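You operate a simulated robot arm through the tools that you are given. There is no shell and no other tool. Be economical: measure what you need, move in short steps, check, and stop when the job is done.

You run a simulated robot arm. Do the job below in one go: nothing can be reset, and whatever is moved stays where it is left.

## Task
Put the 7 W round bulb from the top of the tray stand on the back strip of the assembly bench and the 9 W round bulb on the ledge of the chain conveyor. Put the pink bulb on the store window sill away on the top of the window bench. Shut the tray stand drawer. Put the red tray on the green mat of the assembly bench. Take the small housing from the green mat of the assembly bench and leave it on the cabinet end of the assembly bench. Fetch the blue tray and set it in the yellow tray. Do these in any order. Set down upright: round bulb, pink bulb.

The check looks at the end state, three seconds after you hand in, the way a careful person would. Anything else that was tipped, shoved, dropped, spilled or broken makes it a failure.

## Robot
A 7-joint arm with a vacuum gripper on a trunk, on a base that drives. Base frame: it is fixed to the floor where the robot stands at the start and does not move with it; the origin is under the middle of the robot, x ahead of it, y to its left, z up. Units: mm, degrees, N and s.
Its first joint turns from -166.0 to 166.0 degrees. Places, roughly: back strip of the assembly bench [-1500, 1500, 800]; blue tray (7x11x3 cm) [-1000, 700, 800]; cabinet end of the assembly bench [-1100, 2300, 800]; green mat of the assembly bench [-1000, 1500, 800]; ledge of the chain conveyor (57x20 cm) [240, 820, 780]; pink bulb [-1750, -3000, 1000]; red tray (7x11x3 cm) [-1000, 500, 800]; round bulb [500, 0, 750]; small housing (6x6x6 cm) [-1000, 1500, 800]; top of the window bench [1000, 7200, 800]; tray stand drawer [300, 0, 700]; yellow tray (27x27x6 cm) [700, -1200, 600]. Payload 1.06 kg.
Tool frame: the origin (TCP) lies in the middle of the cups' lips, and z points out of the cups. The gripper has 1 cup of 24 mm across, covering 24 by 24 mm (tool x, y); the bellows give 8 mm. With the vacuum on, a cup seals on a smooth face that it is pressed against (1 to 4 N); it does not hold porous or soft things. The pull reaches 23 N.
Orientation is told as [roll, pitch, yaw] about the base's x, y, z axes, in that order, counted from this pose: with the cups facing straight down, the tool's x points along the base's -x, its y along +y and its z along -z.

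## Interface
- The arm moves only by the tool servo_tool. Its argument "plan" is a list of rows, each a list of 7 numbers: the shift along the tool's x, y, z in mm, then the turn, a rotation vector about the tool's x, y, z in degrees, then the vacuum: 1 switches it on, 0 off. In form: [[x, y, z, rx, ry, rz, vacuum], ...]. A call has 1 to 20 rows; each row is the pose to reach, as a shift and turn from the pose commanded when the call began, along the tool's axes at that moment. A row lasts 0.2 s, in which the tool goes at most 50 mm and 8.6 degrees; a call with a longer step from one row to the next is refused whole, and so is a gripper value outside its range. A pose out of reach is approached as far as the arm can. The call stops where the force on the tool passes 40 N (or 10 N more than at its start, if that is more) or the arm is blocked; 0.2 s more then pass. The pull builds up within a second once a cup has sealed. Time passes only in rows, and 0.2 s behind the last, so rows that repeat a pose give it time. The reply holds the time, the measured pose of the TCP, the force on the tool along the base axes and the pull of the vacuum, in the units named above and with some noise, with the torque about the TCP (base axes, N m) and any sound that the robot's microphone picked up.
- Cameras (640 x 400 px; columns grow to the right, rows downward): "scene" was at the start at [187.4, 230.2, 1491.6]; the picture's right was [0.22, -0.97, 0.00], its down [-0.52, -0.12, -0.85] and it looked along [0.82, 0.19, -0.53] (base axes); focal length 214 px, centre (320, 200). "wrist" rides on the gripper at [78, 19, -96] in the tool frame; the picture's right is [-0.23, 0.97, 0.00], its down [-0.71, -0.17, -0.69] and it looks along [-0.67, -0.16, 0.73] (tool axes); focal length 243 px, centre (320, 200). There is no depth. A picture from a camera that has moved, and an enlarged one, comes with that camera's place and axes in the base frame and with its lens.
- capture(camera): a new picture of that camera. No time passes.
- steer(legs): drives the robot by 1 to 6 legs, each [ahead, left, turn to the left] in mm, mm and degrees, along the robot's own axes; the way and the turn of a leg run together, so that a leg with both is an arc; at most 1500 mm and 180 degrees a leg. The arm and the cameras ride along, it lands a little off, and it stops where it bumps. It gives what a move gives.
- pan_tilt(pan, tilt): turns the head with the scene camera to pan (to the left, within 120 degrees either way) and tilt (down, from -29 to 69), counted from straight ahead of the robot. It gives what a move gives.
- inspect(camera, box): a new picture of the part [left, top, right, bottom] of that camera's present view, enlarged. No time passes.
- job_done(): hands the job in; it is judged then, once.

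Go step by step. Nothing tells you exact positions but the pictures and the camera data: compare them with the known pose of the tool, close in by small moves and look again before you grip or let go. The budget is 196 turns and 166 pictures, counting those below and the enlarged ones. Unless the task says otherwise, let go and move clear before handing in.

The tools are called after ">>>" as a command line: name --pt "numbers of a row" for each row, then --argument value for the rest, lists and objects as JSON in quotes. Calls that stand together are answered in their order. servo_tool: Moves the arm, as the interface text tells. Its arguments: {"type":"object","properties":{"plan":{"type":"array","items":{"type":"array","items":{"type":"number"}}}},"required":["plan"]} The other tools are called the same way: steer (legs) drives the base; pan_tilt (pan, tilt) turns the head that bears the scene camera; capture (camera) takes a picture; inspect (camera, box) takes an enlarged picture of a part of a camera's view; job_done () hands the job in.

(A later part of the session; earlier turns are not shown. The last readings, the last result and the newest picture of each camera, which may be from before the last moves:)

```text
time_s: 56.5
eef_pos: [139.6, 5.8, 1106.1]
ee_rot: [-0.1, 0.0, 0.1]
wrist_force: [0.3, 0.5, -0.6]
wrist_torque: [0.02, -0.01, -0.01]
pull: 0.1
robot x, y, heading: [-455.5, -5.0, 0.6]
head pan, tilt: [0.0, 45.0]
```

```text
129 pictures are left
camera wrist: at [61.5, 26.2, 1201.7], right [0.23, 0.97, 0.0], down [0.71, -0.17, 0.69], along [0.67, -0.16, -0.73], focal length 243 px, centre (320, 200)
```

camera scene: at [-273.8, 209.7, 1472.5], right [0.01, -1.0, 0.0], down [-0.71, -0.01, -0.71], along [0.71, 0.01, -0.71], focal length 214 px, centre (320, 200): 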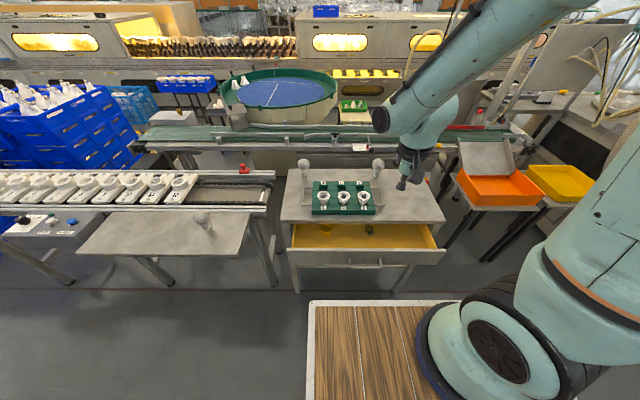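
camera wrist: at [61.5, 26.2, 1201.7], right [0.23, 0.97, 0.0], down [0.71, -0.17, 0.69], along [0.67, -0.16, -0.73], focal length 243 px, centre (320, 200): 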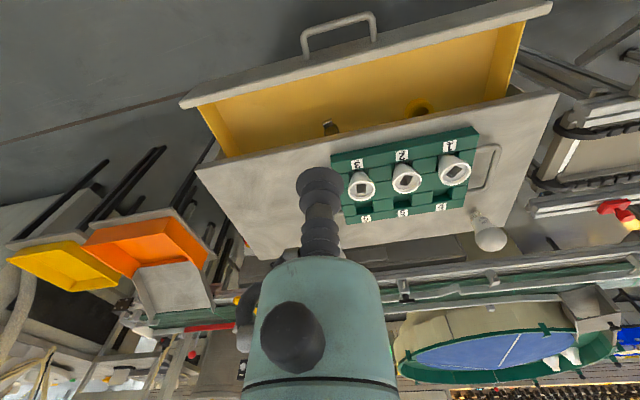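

The drawer (full stand width, front panel near x≈185, handle near y≈35) is now in front. I'll back up a bit more, then turn the tool horizontal to push the panel with the cup face.

>>> steer --legs '[[-230, 0, 0]]'

>>> servo_tool --pt "0 0 20 0 -8 0 0" --pt "0 -10 40 0 -16 0 0" --pt "10 -20 60 0 -24 0 0" --pt "20 -30 80 0 -32 0 0" --pt "20 -40 100 0 -40 0 0" --pt "20 -50 120 0 -48 0 0" --pt "20 -60 140 0 -56 0 0" --pt "20 -70 160 0 -64 0 0" --pt "20 -75 180 0 -72 0 0" --pt "20 -80 200 0 -80 0 0" --pt "20 -80 220 0 -88 0 0" --pt "20 -80 240 0 -90 0 0" --pt "20 -80 240 0 -90 0 0"

>>> capture --camera "scene"

>>> capture --camera "wrist"

```text
time_s: 58.3
eef_pos: [-91.6, 3.9, 1107.2]
ee_rot: [-0.2, 0.0, 0.1]
wrist_force: [0.0, 0.5, -0.9]
wrist_torque: [-0.02, -0.01, -0.02]
pull: 0.0
robot x, y, heading: [-681.1, -4.4, 0.6]
head pan, tilt: [0.0, 45.0]
```

```text
time_s: 61.1
eef_pos: [-107.0, -77.0, 870.6]
ee_rot: [-165.6, -89.9, 165.9]
wrist_force: [0.1, 0.8, 0.2]
wrist_torque: [-0.01, -0.01, -0.01]
pull: 0.1
out of reach, approached as far as the arm can: row 2, 4, 5, 6, 7, 8, 9, 10
robot x, y, heading: [-686.8, -4.7, 0.8]
head pan, tilt: [0.0, 45.0]
```

```text
128 pictures are left
camera scene: at [-507.1, 207.9, 1472.4], right [0.01, -1.0, 0.0], down [-0.71, -0.01, -0.71], along [0.71, 0.01, -0.71], focal length 214 px, centre (320, 200)
```

scene: 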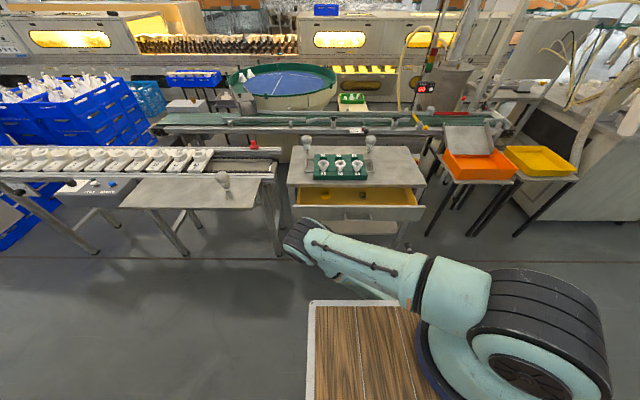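

```text
127 pictures are left
camera wrist: at [-203.3, -56.8, 792.2], right [-0.01, 0.97, 0.23], down [-0.69, -0.17, 0.71], along [0.73, -0.16, 0.67], focal length 243 px, centre (320, 200)
```

wrist: 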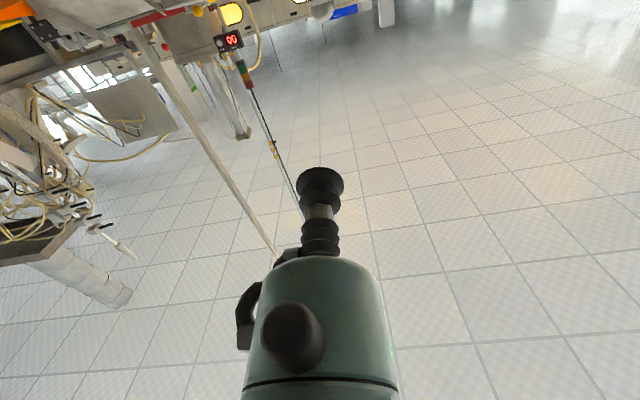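

>>> servo_tool --pt "40 0 0 0 0 0 0" --pt "80 0 10 0 0 0 0" --pt "120 0 20 0 0 0 0" --pt "160 0 40 0 0 0 0" --pt "190 0 70 0 0 0 0" --pt "195 0 110 0 0 0 0" --pt "195 0 150 0 0 0 0" --pt "195 0 190 0 0 0 0" --pt "195 0 230 0 0 0 0" --pt "195 0 255 0 0 0 0" --pt "195 0 265 0 0 0 0"

>>> inspect --camera "scene" --box '[260, 130, 500, 280]'

>>> capture --camera "wrist"

```text
time_s: 63.5
eef_pos: [153.4, -76.5, 670.8]
ee_rot: [-79.5, -90.0, 79.7]
wrist_force: [0.0, 0.0, -0.8]
wrist_torque: [-0.02, 0.02, 0.02]
pull: 0.1
robot x, y, heading: [-685.0, -5.3, 0.4]
head pan, tilt: [0.0, 45.0]
```

```text
2.67 times, centred on (380, 205) of scene
camera zoom: at [-506.6, 207.4, 1472.5], right [0.01, -1.0, 0.0], down [-0.71, -0.01, -0.71], along [0.71, 0.01, -0.71], focal length 572 px, centre (160, 187)
```

zoom: 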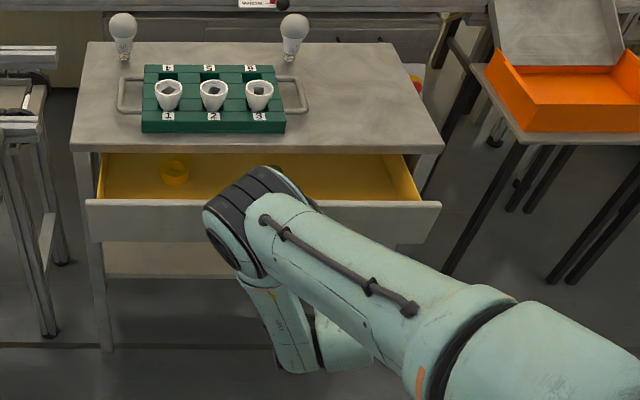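

```text
125 pictures are left
camera wrist: at [57.1, -56.4, 592.4], right [0.0, 0.97, 0.23], down [-0.68, -0.17, 0.71], along [0.73, -0.16, 0.67], focal length 243 px, centre (320, 200)
```

wrist: 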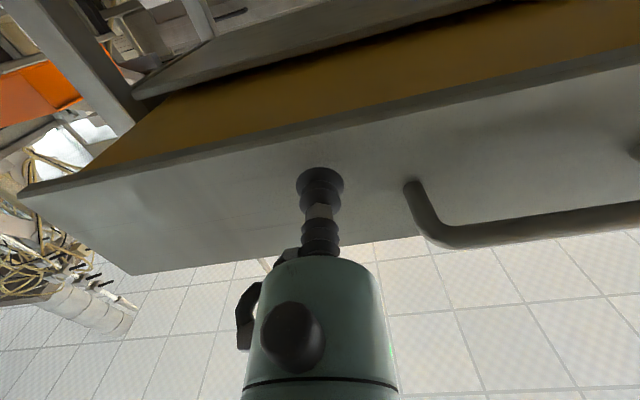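

Cup is about 30 mm from the panel, clear of the handle. Pushing forward.

>>> servo_tool --pt "0 0 10 0 0 0 0" --pt "0 0 20 0 0 0 0" --pt "0 0 30 0 0 0 0" --pt "0 0 40 0 0 0 0" --pt "0 0 50 0 0 0 0" --pt "0 0 60 0 0 0 0" --pt "0 0 70 0 0 0 0" --pt "0 0 80 0 0 0 0" --pt "0 0 90 0 0 0 0" --pt "0 0 100 0 0 0 0"

>>> capture --camera "wrist"

>>> inspect --camera "scene" --box '[260, 130, 500, 280]'

```text
time_s: 65.7
eef_pos: [253.5, -76.2, 670.9]
ee_rot: [-88.8, -89.9, 88.9]
wrist_force: [0.1, 0.2, 0.0]
wrist_torque: [-0.01, -0.04, -0.02]
pull: 0.0
robot x, y, heading: [-683.4, -2.8, 0.4]
head pan, tilt: [0.0, 45.0]
```

```text
124 pictures are left
camera wrist: at [156.9, -56.2, 592.5], right [0.0, 0.97, 0.23], down [-0.68, -0.17, 0.71], along [0.73, -0.16, 0.67], focal length 243 px, centre (320, 200)
```

wrist: 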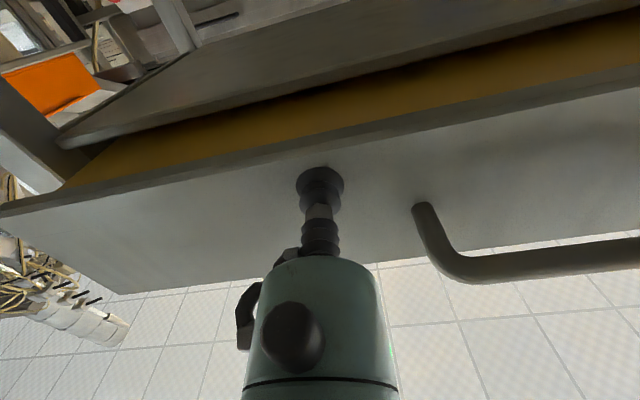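

```text
2.67 times, centred on (380, 205) of scene
camera zoom: at [-506.6, 207.4, 1472.5], right [0.01, -1.0, 0.0], down [-0.71, -0.01, -0.71], along [0.71, 0.01, -0.71], focal length 572 px, centre (160, 187)
```

zoom: 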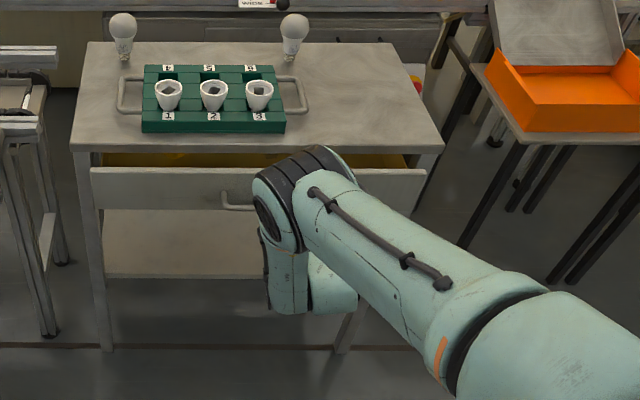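

>>> servo_tool --pt "0 0 8 0 0 0 0" --pt "0 0 16 0 0 0 0" --pt "0 0 24 0 0 0 0" --pt "0 0 32 0 0 0 0" --pt "0 0 38 0 0 0 0"

>>> capture --camera "wrist"

>>> inspect --camera "scene" --box '[260, 130, 500, 280]'

```text
time_s: 66.9
eef_pos: [291.8, -74.2, 672.4]
ee_rot: [-92.9, -89.9, 93.1]
wrist_force: [-0.7, 0.8, 0.5]
wrist_torque: [-0.02, 0.01, 0.01]
pull: 0.1
robot x, y, heading: [-688.1, -5.7, 0.7]
head pan, tilt: [0.0, 45.0]
```

```text
122 pictures are left
camera wrist: at [195.1, -55.0, 593.1], right [0.0, 0.97, 0.23], down [-0.68, -0.17, 0.71], along [0.73, -0.16, 0.67], focal length 243 px, centre (320, 200)
```

wrist: 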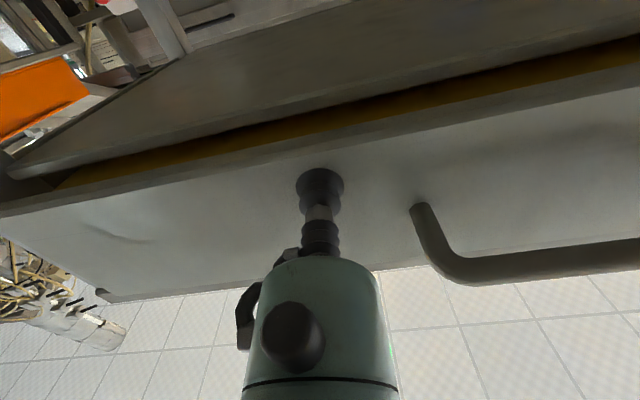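

```text
2.67 times, centred on (380, 205) of scene
camera zoom: at [-506.6, 207.3, 1472.5], right [0.01, -1.0, 0.0], down [-0.71, -0.01, -0.71], along [0.71, 0.01, -0.71], focal length 572 px, centre (160, 187)
```

zoom: 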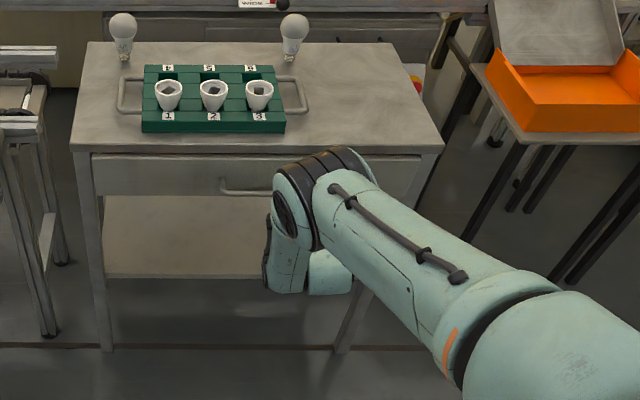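

>>> servo_tool --pt "0 0 5 0 0 0 0" --pt "0 0 10 0 0 0 0" --pt "0 0 14 0 0 0 0" --pt "0 0 18 0 0 0 0"

>>> capture --camera "wrist"

```text
time_s: 67.9
eef_pos: [308.2, -76.5, 671.1]
ee_rot: [-77.5, -89.9, 77.7]
wrist_force: [-4.4, 1.6, -0.4]
wrist_torque: [-0.05, -0.03, -0.07]
pull: 0.1
robot x, y, heading: [-684.5, -5.0, 0.5]
head pan, tilt: [0.0, 45.0]
```

```text
120 pictures are left
camera wrist: at [212.3, -56.2, 592.7], right [0.0, 0.97, 0.23], down [-0.68, -0.17, 0.71], along [0.73, -0.16, 0.67], focal length 243 px, centre (320, 200)
```

wrist: 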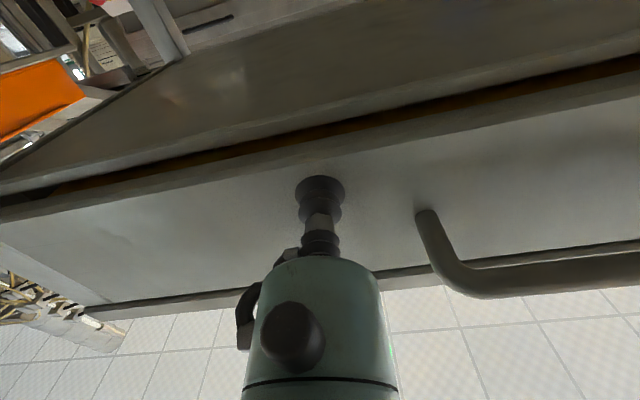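

>>> servo_tool --pt "0 0 2 0 0 0 0" --pt "0 0 4 0 0 0 0" --pt "0 0 4 0 0 0 0"

>>> capture --camera "wrist"

```text
time_s: 68.7
eef_pos: [310.6, -78.2, 670.9]
ee_rot: [-47.6, -89.9, 47.8]
wrist_force: [-33.8, 1.5, 7.8]
wrist_torque: [0.16, 0.24, -0.05]
pull: 0.0
robot x, y, heading: [-686.0, -4.8, 0.5]
head pan, tilt: [0.0, 45.0]
```

```text
119 pictures are left
camera wrist: at [214.9, -56.5, 592.1], right [0.0, 0.97, 0.23], down [-0.68, -0.17, 0.71], along [0.73, -0.16, 0.67], focal length 243 px, centre (320, 200)
```

wrist: 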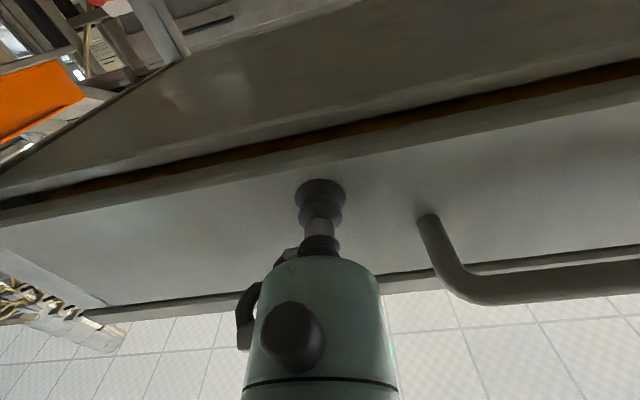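

The drawer hit its stop (closed). Retreating and turning the tool down again.

>>> servo_tool --pt "0 0 -10 0 0 0 0" --pt "0 0 -50 0 0 0 0" --pt "0 0 -95 0 0 0 0" --pt "0 0 -140 0 0 0 0" --pt "0 0 -185 0 0 0 0" --pt "-30 0 -220 0 0 0 0" --pt "-70 0 -240 0 0 0 0" --pt "-110 0 -250 0 8 0 0" --pt "-150 0 -250 0 16 0 0" --pt "-190 0 -250 0 24 0 0" --pt "-230 0 -250 0 32 0 0" --pt "-270 0 -240 0 40 0 0" --pt "-310 0 -230 0 48 0 0" --pt "-350 0 -220 0 56 0 0" --pt "-385 0 -210 0 64 0 0" --pt "-410 0 -200 0 72 0 0" --pt "-430 0 -190 0 80 0 0" --pt "-430 0 -180 0 88 0 0" --pt "-430 0 -180 0 90 0 0"

>>> capture --camera "scene"

```text
time_s: 72.7
eef_pos: [132.9, -76.2, 1100.2]
ee_rot: [-0.2, 0.0, 0.1]
wrist_force: [0.7, 0.3, 0.5]
wrist_torque: [0.0, -0.03, 0.0]
pull: 0.1
robot x, y, heading: [-687.7, -4.8, 0.6]
head pan, tilt: [0.0, 45.0]
```

```text
118 pictures are left
camera scene: at [-506.8, 207.3, 1472.5], right [0.01, -1.0, 0.0], down [-0.71, -0.01, -0.71], along [0.71, 0.01, -0.71], focal length 214 px, centre (320, 200)
```

scene: 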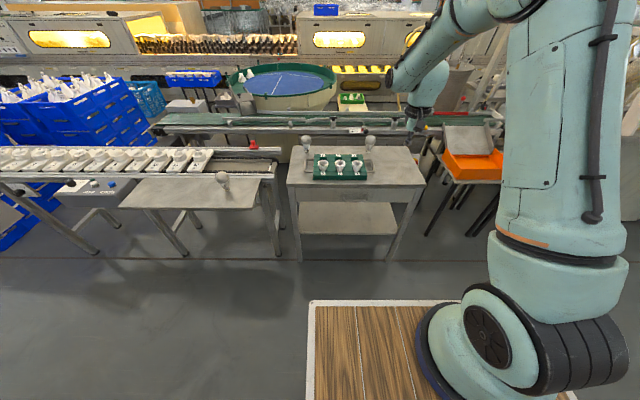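

Drawer is shut. Drive forward to reach the 7 W bulb.

>>> steer --legs '[[440, 0, -0.5]]'

>>> capture --camera "scene"

>>> capture --camera "wrist"

```text
time_s: 75.4
eef_pos: [572.2, -80.6, 1101.4]
ee_rot: [-0.1, 0.0, -0.4]
wrist_force: [-0.1, 1.1, -0.7]
wrist_torque: [0.03, 0.02, 0.01]
pull: 0.0
robot x, y, heading: [-243.9, -0.8, 0.3]
head pan, tilt: [0.0, 45.0]
```

```text
117 pictures are left
camera scene: at [-63.1, 208.4, 1472.5], right [0.0, -1.0, 0.0], down [-0.71, 0.0, -0.71], along [0.71, 0.0, -0.71], focal length 214 px, centre (320, 200)
```

scene: 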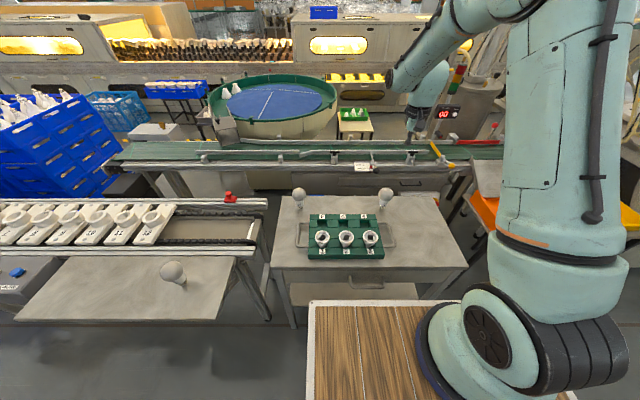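

```text
116 pictures are left
camera wrist: at [494.9, -60.4, 1196.2], right [0.24, 0.97, 0.0], down [0.71, -0.17, 0.69], along [0.66, -0.17, -0.73], focal length 243 px, centre (320, 200)
```

wrist: 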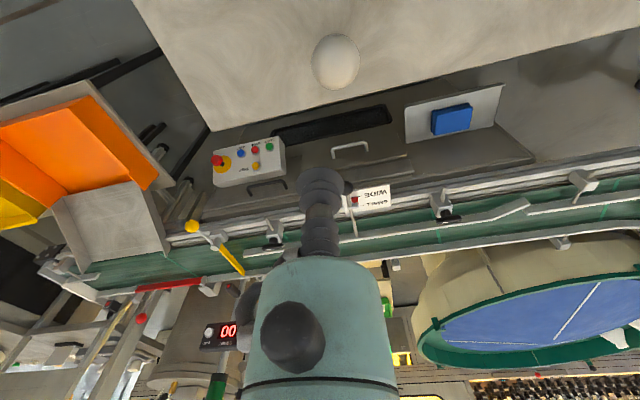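

>>> servo_tool --pt "-5 17 20 0 0 0 0" --pt "-5 17 65 0 0 0 0" --pt "-5 17 110 0 0 0 0" --pt "-5 17 155 0 0 0 0" --pt "-5 17 180 0 0 0 0" --pt "-5 17 192 0 0 0 0" --pt "-5 17 192 0 0 0 0"

>>> capture --camera "wrist"

```text
time_s: 77.0
eef_pos: [579.7, -64.5, 908.9]
ee_rot: [0.0, -0.1, -0.4]
wrist_force: [0.6, -0.3, -0.9]
wrist_torque: [-0.02, -0.05, -0.02]
pull: 0.1
robot x, y, heading: [-244.4, -1.2, 0.2]
head pan, tilt: [0.0, 45.0]
```

```text
115 pictures are left
camera wrist: at [501.5, -43.2, 1004.3], right [0.24, 0.97, 0.0], down [0.71, -0.17, 0.69], along [0.66, -0.17, -0.73], focal length 243 px, centre (320, 200)
```

wrist: 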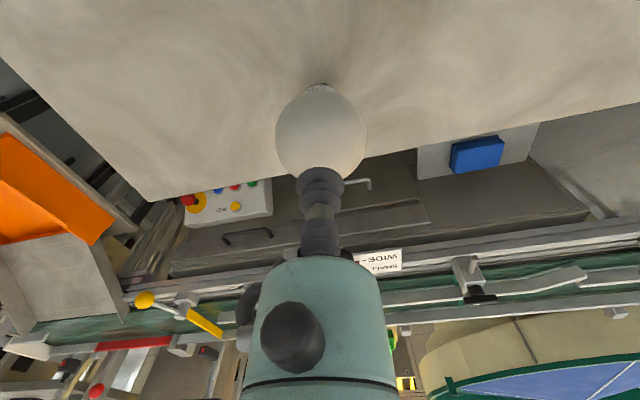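

>>> servo_tool --pt "0 0 10 0 0 0 1" --pt "0 0 16 0 0 0 1" --pt "0 0 20 0 0 0 1" --pt "0 0 22 0 0 0 1" --pt "0 0 22 0 0 0 1"

```text
time_s: 78.2
eef_pos: [579.5, -65.4, 887.6]
ee_rot: [-0.1, 0.0, -0.4]
wrist_force: [0.2, 0.4, 0.0]
wrist_torque: [0.01, 0.04, -0.01]
pull: 23.2
robot x, y, heading: [-244.6, -2.9, 0.1]
head pan, tilt: [0.0, 45.0]
```

7 W bulb is held. Lift and tuck the arm in front, then back up and turn toward the bench aisle.

>>> servo_tool --pt "0 0 -15 0 0 0 1" --pt "0 0 -55 0 0 0 1" --pt "0 0 -100 0 0 0 1" --pt "0 0 -145 0 0 0 1" --pt "10 0 -190 0 0 0 1" --pt "40 0 -225 0 0 0 1" --pt "80 5 -245 0 0 0 1" --pt "120 10 -250 0 0 0 1" --pt "160 15 -250 0 0 0 1" --pt "200 20 -250 0 0 0 1" --pt "240 25 -250 0 0 0 1" --pt "270 30 -250 0 0 0 1" --pt "270 30 -250 0 0 0 1"

>>> steer --legs '[[-160, 0, 0], [0, 0, 90]]'

>>> pan_tilt --pan 45 --tilt 35

>>> capture --camera "scene"

```text
time_s: 81.0
eef_pos: [306.5, -33.2, 1136.3]
ee_rot: [-0.2, 0.0, -0.5]
wrist_force: [0.8, -0.4, -0.5]
wrist_torque: [0.03, 0.02, 0.0]
pull: 23.0
robot x, y, heading: [-242.6, 1.0, 0.2]
head pan, tilt: [0.0, 45.0]
```

```text
time_s: 86.2
eef_pos: [-361.5, 548.8, 1135.9]
ee_rot: [-0.1, 0.0, 89.0]
wrist_force: [0.2, 0.1, -0.1]
wrist_torque: [0.04, 0.01, -0.03]
pull: 22.8
robot x, y, heading: [-399.4, -3.4, 88.9]
head pan, tilt: [0.0, 45.0]
```

```text
time_s: 87.3
eef_pos: [-362.1, 549.7, 1135.6]
ee_rot: [0.0, 0.0, 88.8]
wrist_force: [-0.2, 0.1, -0.4]
wrist_torque: [-0.03, -0.02, -0.02]
pull: 22.7
robot x, y, heading: [-400.6, -0.0, 89.2]
head pan, tilt: [45.0, 35.0]
```

```text
114 pictures are left
camera scene: at [-669.9, 163.5, 1487.3], right [0.72, 0.7, 0.0], down [0.4, -0.41, -0.82], along [-0.57, 0.59, -0.57], focal length 214 px, centre (320, 200)
```

scene: 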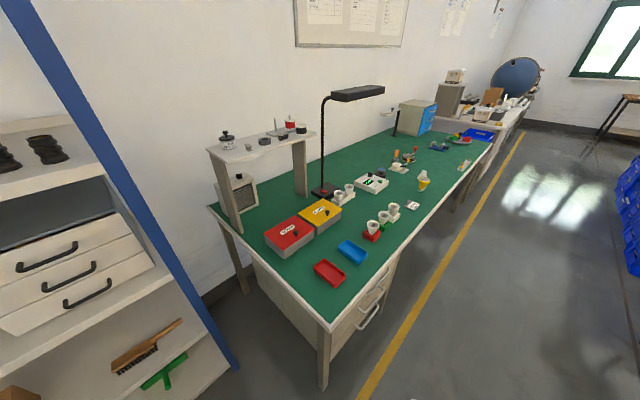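

>>> steer --legs '[[1400, 0, 1]]'

>>> pan_tilt --pan 80 --tilt 40

>>> capture --camera "scene"

```text
time_s: 94.5
eef_pos: [-346.7, 1994.7, 1135.9]
ee_rot: [-0.1, -0.1, 88.9]
wrist_force: [0.2, -0.4, -0.9]
wrist_torque: [0.03, 0.04, -0.01]
pull: 23.0
robot x, y, heading: [-384.0, 1443.2, 89.4]
head pan, tilt: [45.0, 35.0]
```

```text
time_s: 95.5
eef_pos: [-347.3, 1994.5, 1135.1]
ee_rot: [-0.1, 0.0, 89.0]
wrist_force: [-0.2, -0.6, -0.6]
wrist_torque: [-0.02, -0.02, 0.0]
pull: 22.8
robot x, y, heading: [-386.5, 1445.4, 89.4]
head pan, tilt: [80.0, 40.0]
```

```text
113 pictures are left
camera scene: at [-676.9, 1561.3, 1479.7], right [0.18, 0.98, 0.0], down [0.63, -0.12, -0.77], along [-0.75, 0.14, -0.64], focal length 214 px, centre (320, 200)
```

scene: 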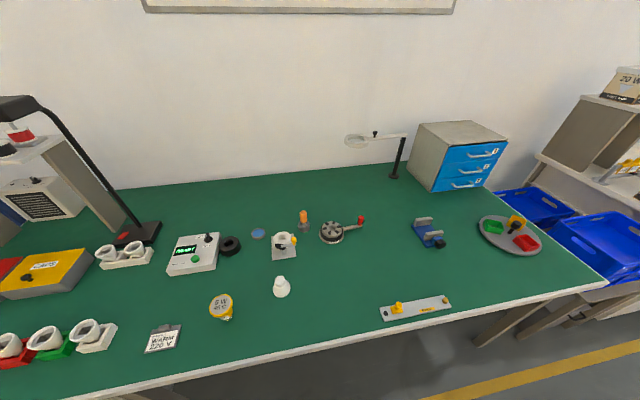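

>>> inspect --camera "scene" --box '[150, 210, 390, 360]'

>>> inspect --camera "scene" --box '[0, 210, 240, 360]'

>>> inspect --camera "scene" --box '[360, 110, 600, 330]'

```text
2.67 times, centred on (270, 285) of scene
camera zoom: at [-676.9, 1561.3, 1479.7], right [0.18, 0.98, 0.0], down [0.63, -0.12, -0.77], along [-0.75, 0.14, -0.64], focal length 572 px, centre (453, -27)
```

zoom: 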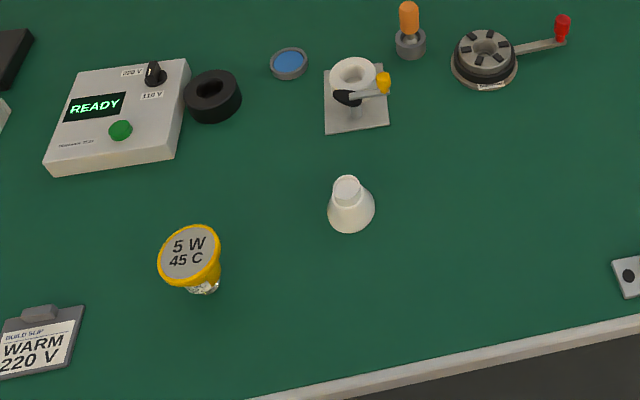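

```text
2.67 times, centred on (120, 285) of scene
camera zoom: at [-676.9, 1561.3, 1479.7], right [0.18, 0.98, 0.0], down [0.63, -0.12, -0.77], along [-0.75, 0.14, -0.64], focal length 572 px, centre (853, -27)
```

zoom: 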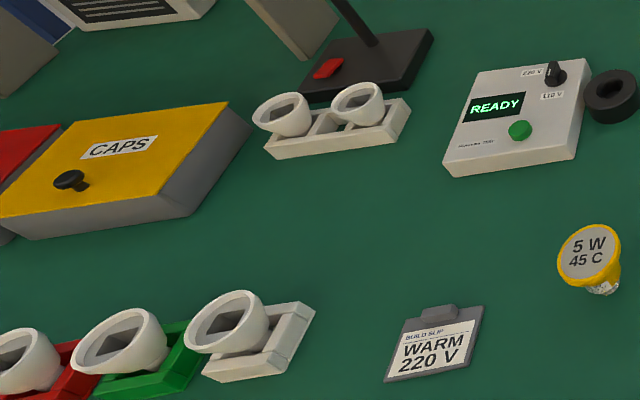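

```text
1.82 times, centred on (480, 220) of scene
camera zoom: at [-676.9, 1561.3, 1479.7], right [0.18, 0.98, 0.0], down [0.63, -0.12, -0.77], along [-0.75, 0.14, -0.64], focal length 390 px, centre (29, 164)
```

zoom: 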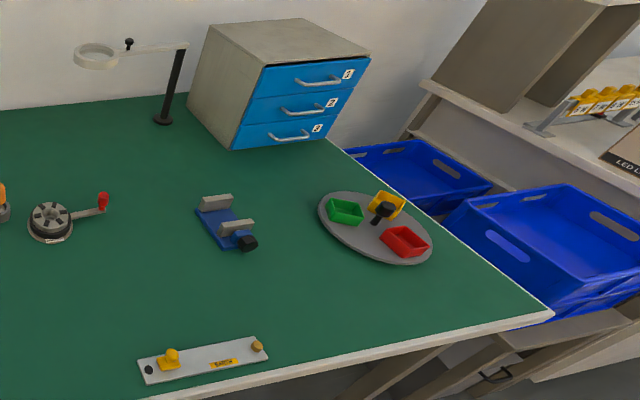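

I see the bench: an inverted white cone housing near (-1000,1500), free back strip near (-1510,1500). Turning to face the bench.

>>> steer --legs '[[0, 0, 90.5], [70, 0, 0]]'

>>> pan_tilt --pan 0 --tilt 40

>>> capture --camera "scene"

>>> capture --camera "wrist"

```text
time_s: 100.3
eef_pos: [-1006.0, 1484.6, 1135.2]
ee_rot: [-0.1, 0.0, 178.6]
wrist_force: [-0.1, 0.4, -0.5]
wrist_torque: [-0.01, 0.01, -0.03]
pull: 22.7
robot x, y, heading: [-454.0, 1445.2, 178.8]
head pan, tilt: [80.0, 40.0]
```

```text
time_s: 101.8
eef_pos: [-1005.4, 1485.3, 1135.9]
ee_rot: [-0.1, 0.1, 178.7]
wrist_force: [-0.6, 0.1, -0.8]
wrist_torque: [-0.03, 0.02, 0.0]
pull: 23.0
robot x, y, heading: [-456.5, 1446.7, 179.0]
head pan, tilt: [0.0, 40.0]
```

```text
109 pictures are left
camera scene: at [-643.3, 1237.9, 1479.7], right [0.02, 1.0, 0.0], down [0.64, -0.01, -0.77], along [-0.77, 0.01, -0.64], focal length 214 px, centre (320, 200)
```

scene: 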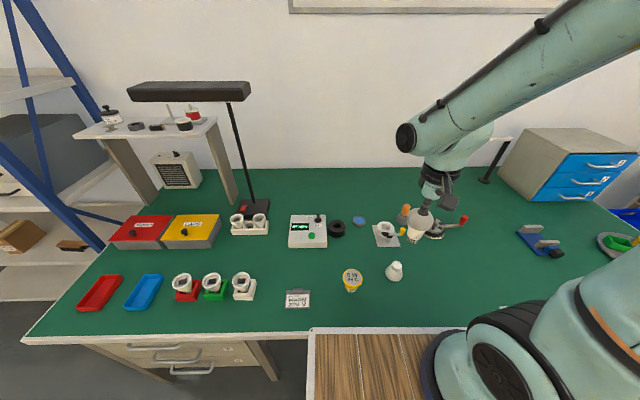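

```text
108 pictures are left
camera wrist: at [-928.6, 1465.5, 1231.4], right [-0.26, -0.97, 0.0], down [-0.7, 0.19, 0.69], along [-0.66, 0.18, -0.73], focal length 243 px, centre (320, 200)
```

wrist: 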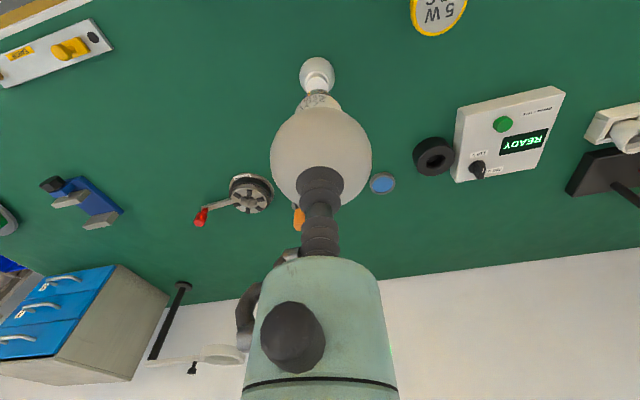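

>>> servo_tool --pt "-45 0 0 0 0 0 1" --pt "-90 0 0 0 0 0 1" --pt "-135 0 0 0 0 0 1" --pt "-180 0 0 0 0 0 1" --pt "-225 0 0 0 0 0 1" --pt "-270 0 0 0 0 0 1" --pt "-315 0 0 0 0 0 1" --pt "-360 0 0 0 0 0 1" --pt "-405 0 10 0 0 0 1" --pt "-445 0 30 0 0 0 1" --pt "-475 0 60 0 0 0 1" --pt "-495 0 100 0 0 0 1" --pt "-495 0 140 0 0 0 1" --pt "-495 0 170 0 0 0 1" --pt "-495 0 175 0 0 0 1" --pt "-495 0 175 0 0 0 1"

>>> capture --camera "scene"

>>> capture --camera "wrist"

```text
time_s: 105.2
eef_pos: [-1499.8, 1500.4, 961.0]
ee_rot: [-0.2, 0.0, 178.7]
wrist_force: [-0.4, 0.5, -0.5]
wrist_torque: [0.0, -0.01, -0.02]
pull: 23.4
robot x, y, heading: [-456.8, 1448.2, 178.9]
head pan, tilt: [0.0, 40.0]
```

```text
107 pictures are left
camera scene: at [-643.3, 1238.0, 1479.7], right [0.02, 1.0, 0.0], down [0.64, -0.01, -0.77], along [-0.77, 0.01, -0.64], focal length 214 px, centre (320, 200)
```

scene: 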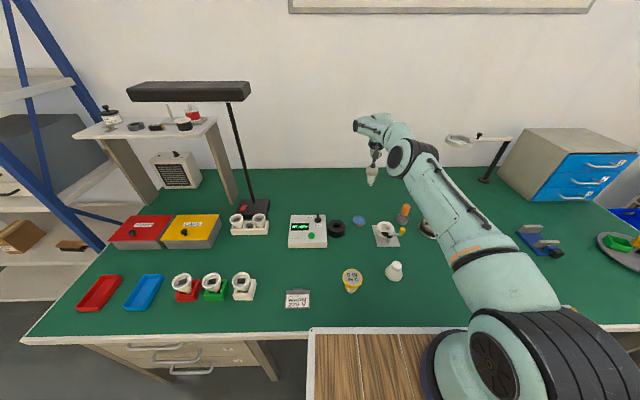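

```text
106 pictures are left
camera wrist: at [-1423.2, 1478.5, 1056.3], right [-0.26, -0.97, 0.0], down [-0.7, 0.19, 0.69], along [-0.66, 0.18, -0.73], focal length 243 px, centre (320, 200)
```

wrist: 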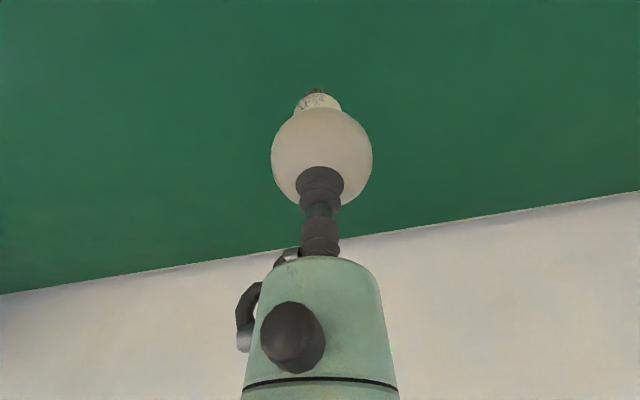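

>>> servo_tool --pt "0 0 20 0 0 0 1" --pt "0 0 35 0 0 0 1" --pt "0 0 41 0 0 0 1" --pt "0 0 41 0 0 0 1"

>>> inspect --camera "wrist" --box '[240, 40, 400, 200]'

```text
time_s: 106.2
eef_pos: [-1500.0, 1498.7, 918.8]
ee_rot: [0.0, 0.0, 178.6]
wrist_force: [0.2, -0.1, -1.1]
wrist_torque: [0.03, 0.01, 0.02]
pull: 23.0
robot x, y, heading: [-456.0, 1443.8, 179.0]
head pan, tilt: [0.0, 40.0]
```

```text
2.50 times, centred on (320, 120) of wrist
camera zoom: at [-1423.5, 1478.1, 1015.2], right [-0.26, -0.97, 0.0], down [-0.7, 0.19, 0.69], along [-0.66, 0.18, -0.73], focal length 606 px, centre (320, 400)
```

zoom: 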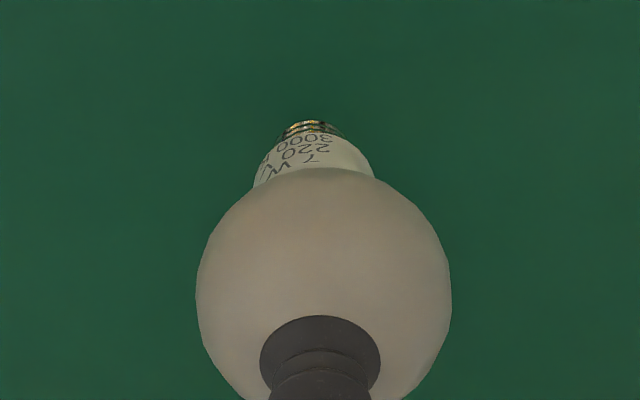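

>>> servo_tool --pt "0 0 3 0 0 0 1" --pt "0 0 6 0 0 0 1" --pt "0 0 6 0 0 0 1"

>>> servo_tool --pt "0 0 2 0 0 0 1" --pt "0 0 4 0 0 0 1" --pt "0 0 4 0 0 0 1"

>>> inspect --camera "wrist" --box '[240, 40, 400, 200]'

```text
time_s: 107.0
eef_pos: [-1500.4, 1496.9, 914.1]
ee_rot: [-0.1, -0.1, 178.6]
wrist_force: [0.4, -0.1, -0.4]
wrist_torque: [0.01, 0.03, -0.01]
pull: 23.3
robot x, y, heading: [-455.8, 1448.4, 178.7]
head pan, tilt: [0.0, 40.0]
```

```text
time_s: 107.8
eef_pos: [-1501.1, 1497.0, 909.7]
ee_rot: [-0.1, 0.0, 178.6]
wrist_force: [-0.4, 0.1, 0.0]
wrist_torque: [0.02, -0.01, 0.01]
pull: 22.8
robot x, y, heading: [-452.7, 1450.3, 179.0]
head pan, tilt: [0.0, 40.0]
```

```text
2.50 times, centred on (320, 120) of wrist
camera zoom: at [-1423.3, 1477.8, 1005.2], right [-0.26, -0.97, 0.0], down [-0.7, 0.19, 0.69], along [-0.66, 0.18, -0.73], focal length 606 px, centre (320, 400)
```

zoom: 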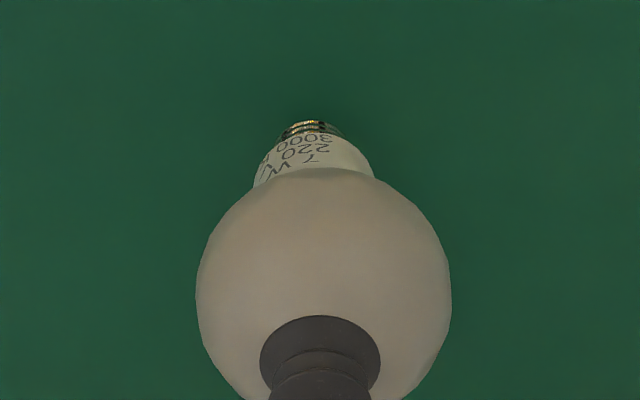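

>>> servo_tool --pt "0 0 3 0 0 0 1" --pt "0 0 6 0 0 0 1" --pt "0 0 6 0 0 0 1"

>>> servo_tool --pt "0 0 2 0 0 0 1" --pt "0 0 4 0 0 0 1" --pt "0 0 4 0 0 0 1"

>>> inspect --camera "wrist" --box '[240, 40, 400, 200]'

```text
time_s: 108.6
eef_pos: [-1500.7, 1498.3, 906.1]
ee_rot: [-0.2, -0.1, 178.7]
wrist_force: [0.1, 0.2, 16.7]
wrist_torque: [-0.03, 0.03, 0.01]
pull: 23.0
robot x, y, heading: [-457.0, 1444.2, 178.8]
head pan, tilt: [0.0, 40.0]
```

```text
time_s: 109.4
eef_pos: [-1499.8, 1498.0, 901.7]
ee_rot: [-0.1, -0.1, 178.6]
wrist_force: [-0.2, 0.4, 17.6]
wrist_torque: [-0.01, 0.11, 0.04]
pull: 22.7
robot x, y, heading: [-455.4, 1441.5, 178.7]
head pan, tilt: [0.0, 40.0]
```

```text
2.50 times, centred on (320, 120) of wrist
camera zoom: at [-1422.5, 1478.0, 996.6], right [-0.26, -0.97, 0.0], down [-0.7, 0.19, 0.69], along [-0.66, 0.18, -0.73], focal length 606 px, centre (320, 400)
```

zoom: 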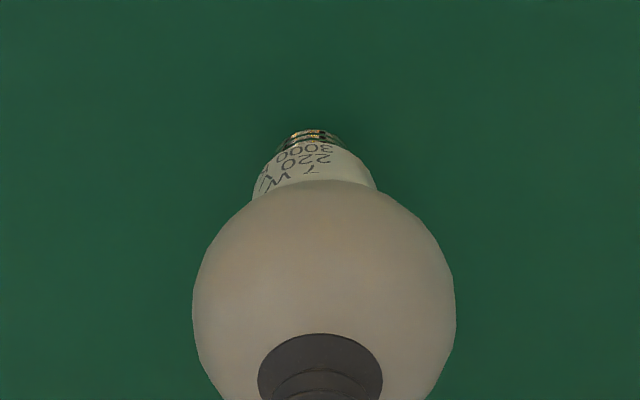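

>>> servo_tool --pt "0 0 -2 0 0 0 1" --pt "0 0 -5 0 0 0 1" --pt "0 0 -5 0 0 0 0" --pt "0 0 -5 0 0 0 0" --pt "0 0 -5 0 0 0 0" --pt "0 0 -5 0 0 0 0" --pt "0 0 -5 0 0 0 0" --pt "0 0 -8 0 0 0 0" --pt "0 0 -14 0 0 0 0" --pt "0 0 -40 0 0 0 0" --pt "0 0 -85 0 0 0 0" --pt "0 0 -130 0 0 0 0" --pt "0 0 -170 0 0 0 0" --pt "40 0 -185 0 0 0 0"

>>> capture --camera "wrist"

>>> capture --camera "scene"

```text
time_s: 112.4
eef_pos: [-1493.5, 1474.6, 1086.0]
ee_rot: [-0.5, -1.3, -178.1]
wrist_force: [-1.3, 0.3, -2.3]
wrist_torque: [-0.04, -0.1, -0.01]
pull: 0.1
out of reach, approached as far as the arm can: row 14
robot x, y, heading: [-455.6, 1445.4, 179.2]
head pan, tilt: [0.0, 40.0]
```

```text
102 pictures are left
camera wrist: at [-1413.8, 1459.2, 1179.4], right [-0.2, -0.98, 0.0], down [-0.7, 0.14, 0.7], along [-0.69, 0.14, -0.71], focal length 243 px, centre (320, 200)
```

wrist: 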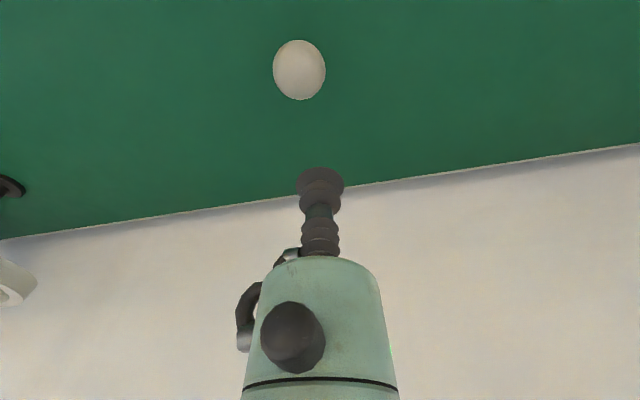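

```text
101 pictures are left
camera scene: at [-645.3, 1238.4, 1479.5], right [0.02, 1.0, 0.0], down [0.64, -0.01, -0.77], along [-0.76, 0.01, -0.64], focal length 214 px, centre (320, 200)
```

scene: 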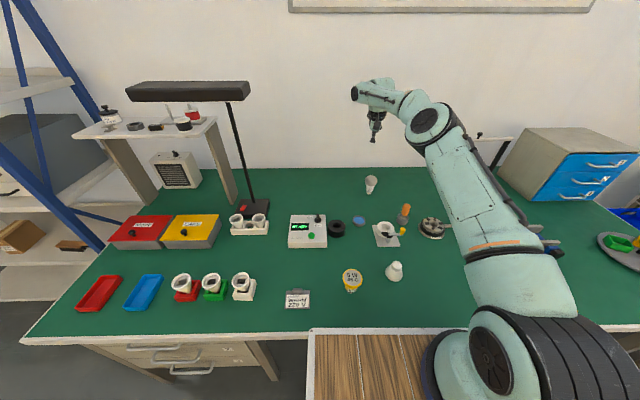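

7 W bulb stands upright on the back strip. Now bring the tool back over the small housing.

>>> servo_tool --pt "40 0 0 0 0 0 0" --pt "80 0 0 0 0 0 0" --pt "120 0 0 0 0 1 0" --pt "160 0 0 0 0 2 0" --pt "200 -5 0 0 0 3 0" --pt "240 -10 0 0 0 3 0" --pt "280 -15 0 0 0 3 0" --pt "320 -20 0 0 0 3 0" --pt "360 -25 0 0 0 3 0" --pt "400 -30 0 0 0 3 0" --pt "440 -35 20 0 0 3 0" --pt "460 -38 60 0 0 3 0" --pt "460 -38 100 0 0 3 0" --pt "460 -38 100 0 0 3 0"

>>> capture --camera "wrist"

>>> capture --camera "scene"

```text
time_s: 115.4
eef_pos: [-1001.3, 1524.0, 982.6]
ee_rot: [-0.2, 0.0, 175.6]
wrist_force: [-0.4, -0.9, 0.7]
wrist_torque: [0.02, -0.02, 0.0]
pull: 0.0
robot x, y, heading: [-453.2, 1445.0, 179.1]
head pan, tilt: [0.0, 40.0]
```

```text
100 pictures are left
camera wrist: at [-925.3, 1499.9, 1078.6], right [-0.31, -0.95, 0.0], down [-0.69, 0.22, 0.69], along [-0.65, 0.21, -0.73], focal length 243 px, centre (320, 200)
```

wrist: 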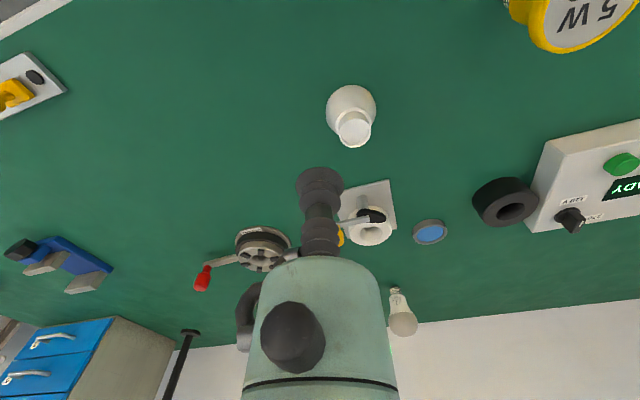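

```text
99 pictures are left
camera scene: at [-643.1, 1237.9, 1479.7], right [0.02, 1.0, 0.0], down [0.64, -0.01, -0.77], along [-0.77, 0.01, -0.64], focal length 214 px, centre (320, 200)
```

scene: 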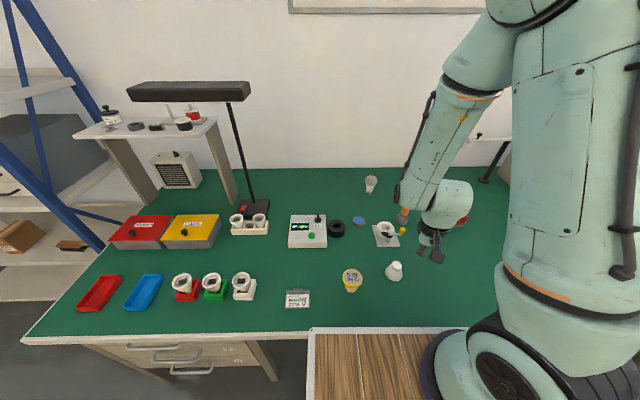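

>>> inspect --camera "wrist" --box '[290, 65, 420, 165]'

```text
4.00 times, centred on (355, 115) of wrist
camera zoom: at [-925.3, 1499.9, 1078.6], right [-0.31, -0.95, 0.0], down [-0.69, 0.22, 0.69], along [-0.65, 0.21, -0.73], focal length 970 px, centre (180, 540)
```

zoom: 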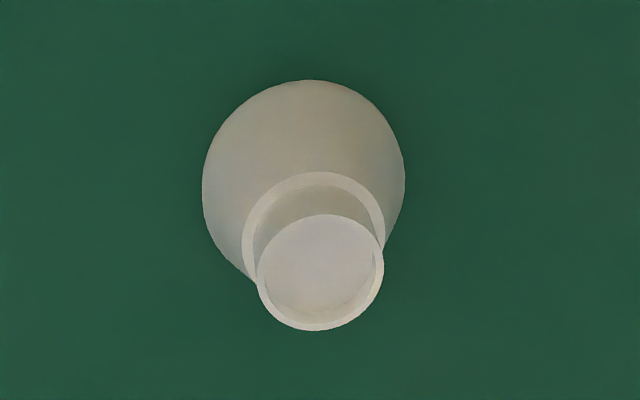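

>>> servo_tool --pt "-20 12 15 0 0 0 0" --pt "-42 24 30 0 0 0 0" --pt "-42 24 65 0 0 0 0" --pt "-42 24 90 0 0 0 0" --pt "-42 24 90 0 0 0 0"

>>> inspect --camera "wrist" --box '[250, 90, 390, 210]'

```text
time_s: 116.6
eef_pos: [-1044.4, 1502.1, 896.8]
ee_rot: [-0.2, 0.0, 175.6]
wrist_force: [-0.6, -0.1, 0.6]
wrist_torque: [0.01, 0.0, 0.0]
pull: 0.0
robot x, y, heading: [-455.6, 1443.5, 179.0]
head pan, tilt: [0.0, 40.0]
```

```text
3.33 times, centred on (320, 150) of wrist
camera zoom: at [-968.9, 1479.3, 991.2], right [-0.31, -0.95, 0.0], down [-0.69, 0.22, 0.69], along [-0.65, 0.21, -0.73], focal length 809 px, centre (320, 367)
```

zoom: 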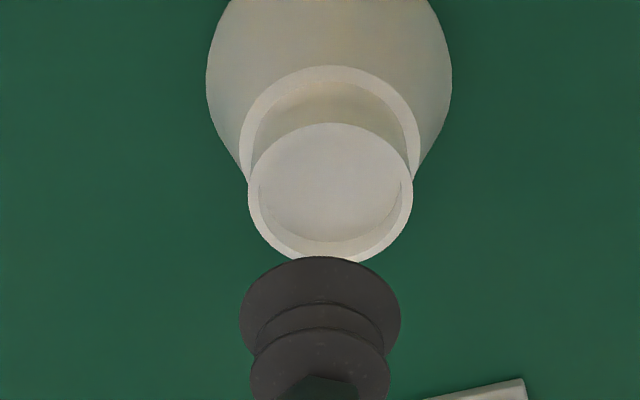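

>>> servo_tool --pt "-2 2 10 0 0 0 0" --pt "-2 2 20 0 0 0 0" --pt "-2 2 20 0 0 0 0"

>>> inspect --camera "wrist" --box '[250, 90, 390, 210]'

```text
time_s: 117.4
eef_pos: [-1045.9, 1500.2, 875.4]
ee_rot: [-0.2, 0.0, 175.6]
wrist_force: [0.0, 0.1, 0.8]
wrist_torque: [0.03, -0.01, 0.01]
pull: 0.1
robot x, y, heading: [-455.0, 1445.8, 178.9]
head pan, tilt: [0.0, 40.0]
```

```text
3.33 times, centred on (320, 150) of wrist
camera zoom: at [-970.1, 1477.1, 971.1], right [-0.31, -0.95, 0.0], down [-0.69, 0.22, 0.69], along [-0.65, 0.21, -0.73], focal length 809 px, centre (320, 367)
```

zoom: 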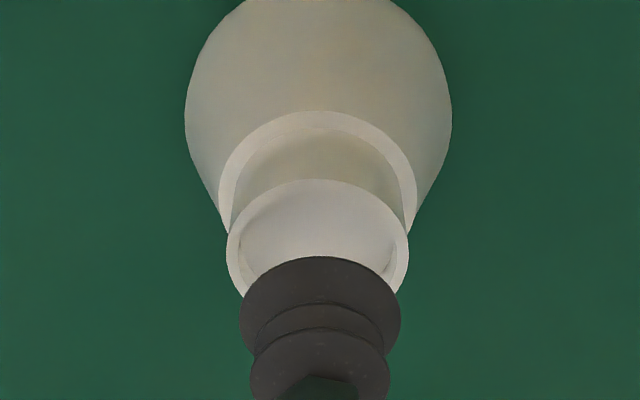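

>>> servo_tool --pt "0.5 0 8 0 0 0 1" --pt "0.5 0 14 0 0 0 1" --pt "0.5 0 17 0 0 0 1" --pt "0.5 0 17 0 0 0 1" --pt "0.5 0 17 0 0 0 1"

>>> inspect --camera "wrist" --box '[250, 90, 390, 210]'

```text
time_s: 118.6
eef_pos: [-1046.3, 1501.5, 856.7]
ee_rot: [-0.1, 0.0, 175.5]
wrist_force: [0.0, -1.0, 0.5]
wrist_torque: [0.01, -0.01, -0.01]
pull: 23.4
robot x, y, heading: [-457.3, 1446.3, 178.8]
head pan, tilt: [0.0, 40.0]
```

```text
3.33 times, centred on (320, 150) of wrist
camera zoom: at [-970.0, 1477.4, 953.2], right [-0.31, -0.95, 0.0], down [-0.69, 0.22, 0.69], along [-0.65, 0.21, -0.73], focal length 809 px, centre (320, 367)
```

zoom: 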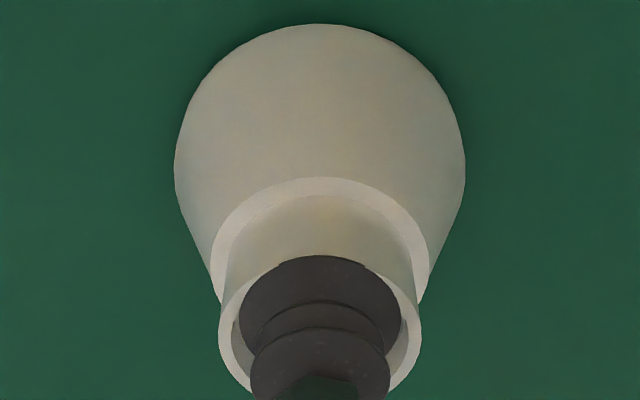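

Housing held. Lift it and slide the cart right toward the cabinet end.

>>> servo_tool --pt "0 0 -15 0 0 0 1" --pt "0 0 -60 0 0 0 1" --pt "0 0 -105 0 0 0 1" --pt "0 0 -150 0 0 0 1" --pt "0 0 -195 0 0 0 1" --pt "0 0 -230 0 0 0 1" --pt "0 0 -230 0 0 0 1"

>>> steer --legs '[[0, -700, 0]]'

>>> capture --camera "wrist"

>>> capture --camera "scene"

```text
time_s: 120.2
eef_pos: [-1046.0, 1500.6, 1088.8]
ee_rot: [-0.1, 0.0, 175.6]
wrist_force: [0.4, 0.3, -0.9]
wrist_torque: [-0.02, 0.0, -0.01]
pull: 22.5
robot x, y, heading: [-455.5, 1445.5, 179.1]
head pan, tilt: [0.0, 40.0]
```

```text
time_s: 124.0
eef_pos: [-1031.9, 2195.8, 1086.9]
ee_rot: [0.0, 0.0, 175.3]
wrist_force: [-0.6, 0.4, -0.7]
wrist_torque: [0.02, 0.0, 0.02]
pull: 23.5
robot x, y, heading: [-439.7, 2137.7, 178.7]
head pan, tilt: [0.0, 40.0]
```

```text
94 pictures are left
camera wrist: at [-956.2, 2171.9, 1183.8], right [-0.31, -0.95, 0.0], down [-0.69, 0.23, 0.69], along [-0.65, 0.22, -0.73], focal length 243 px, centre (320, 200)
```

wrist: 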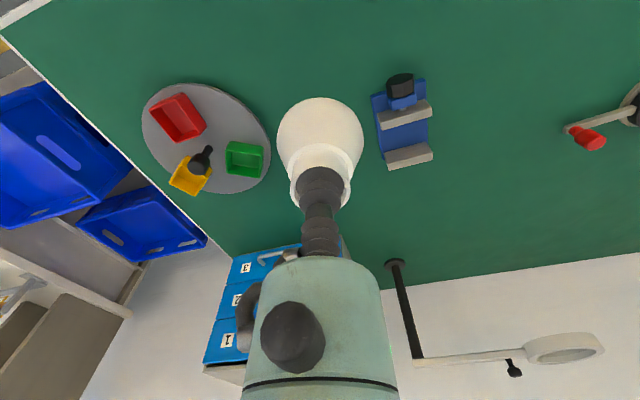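

```text
93 pictures are left
camera scene: at [-630.8, 1931.2, 1479.7], right [0.02, 1.0, 0.0], down [0.64, -0.01, -0.77], along [-0.77, 0.02, -0.64], focal length 214 px, centre (320, 200)
```

scene: 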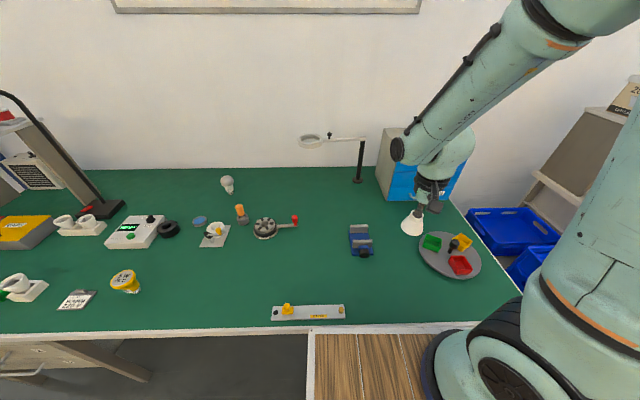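

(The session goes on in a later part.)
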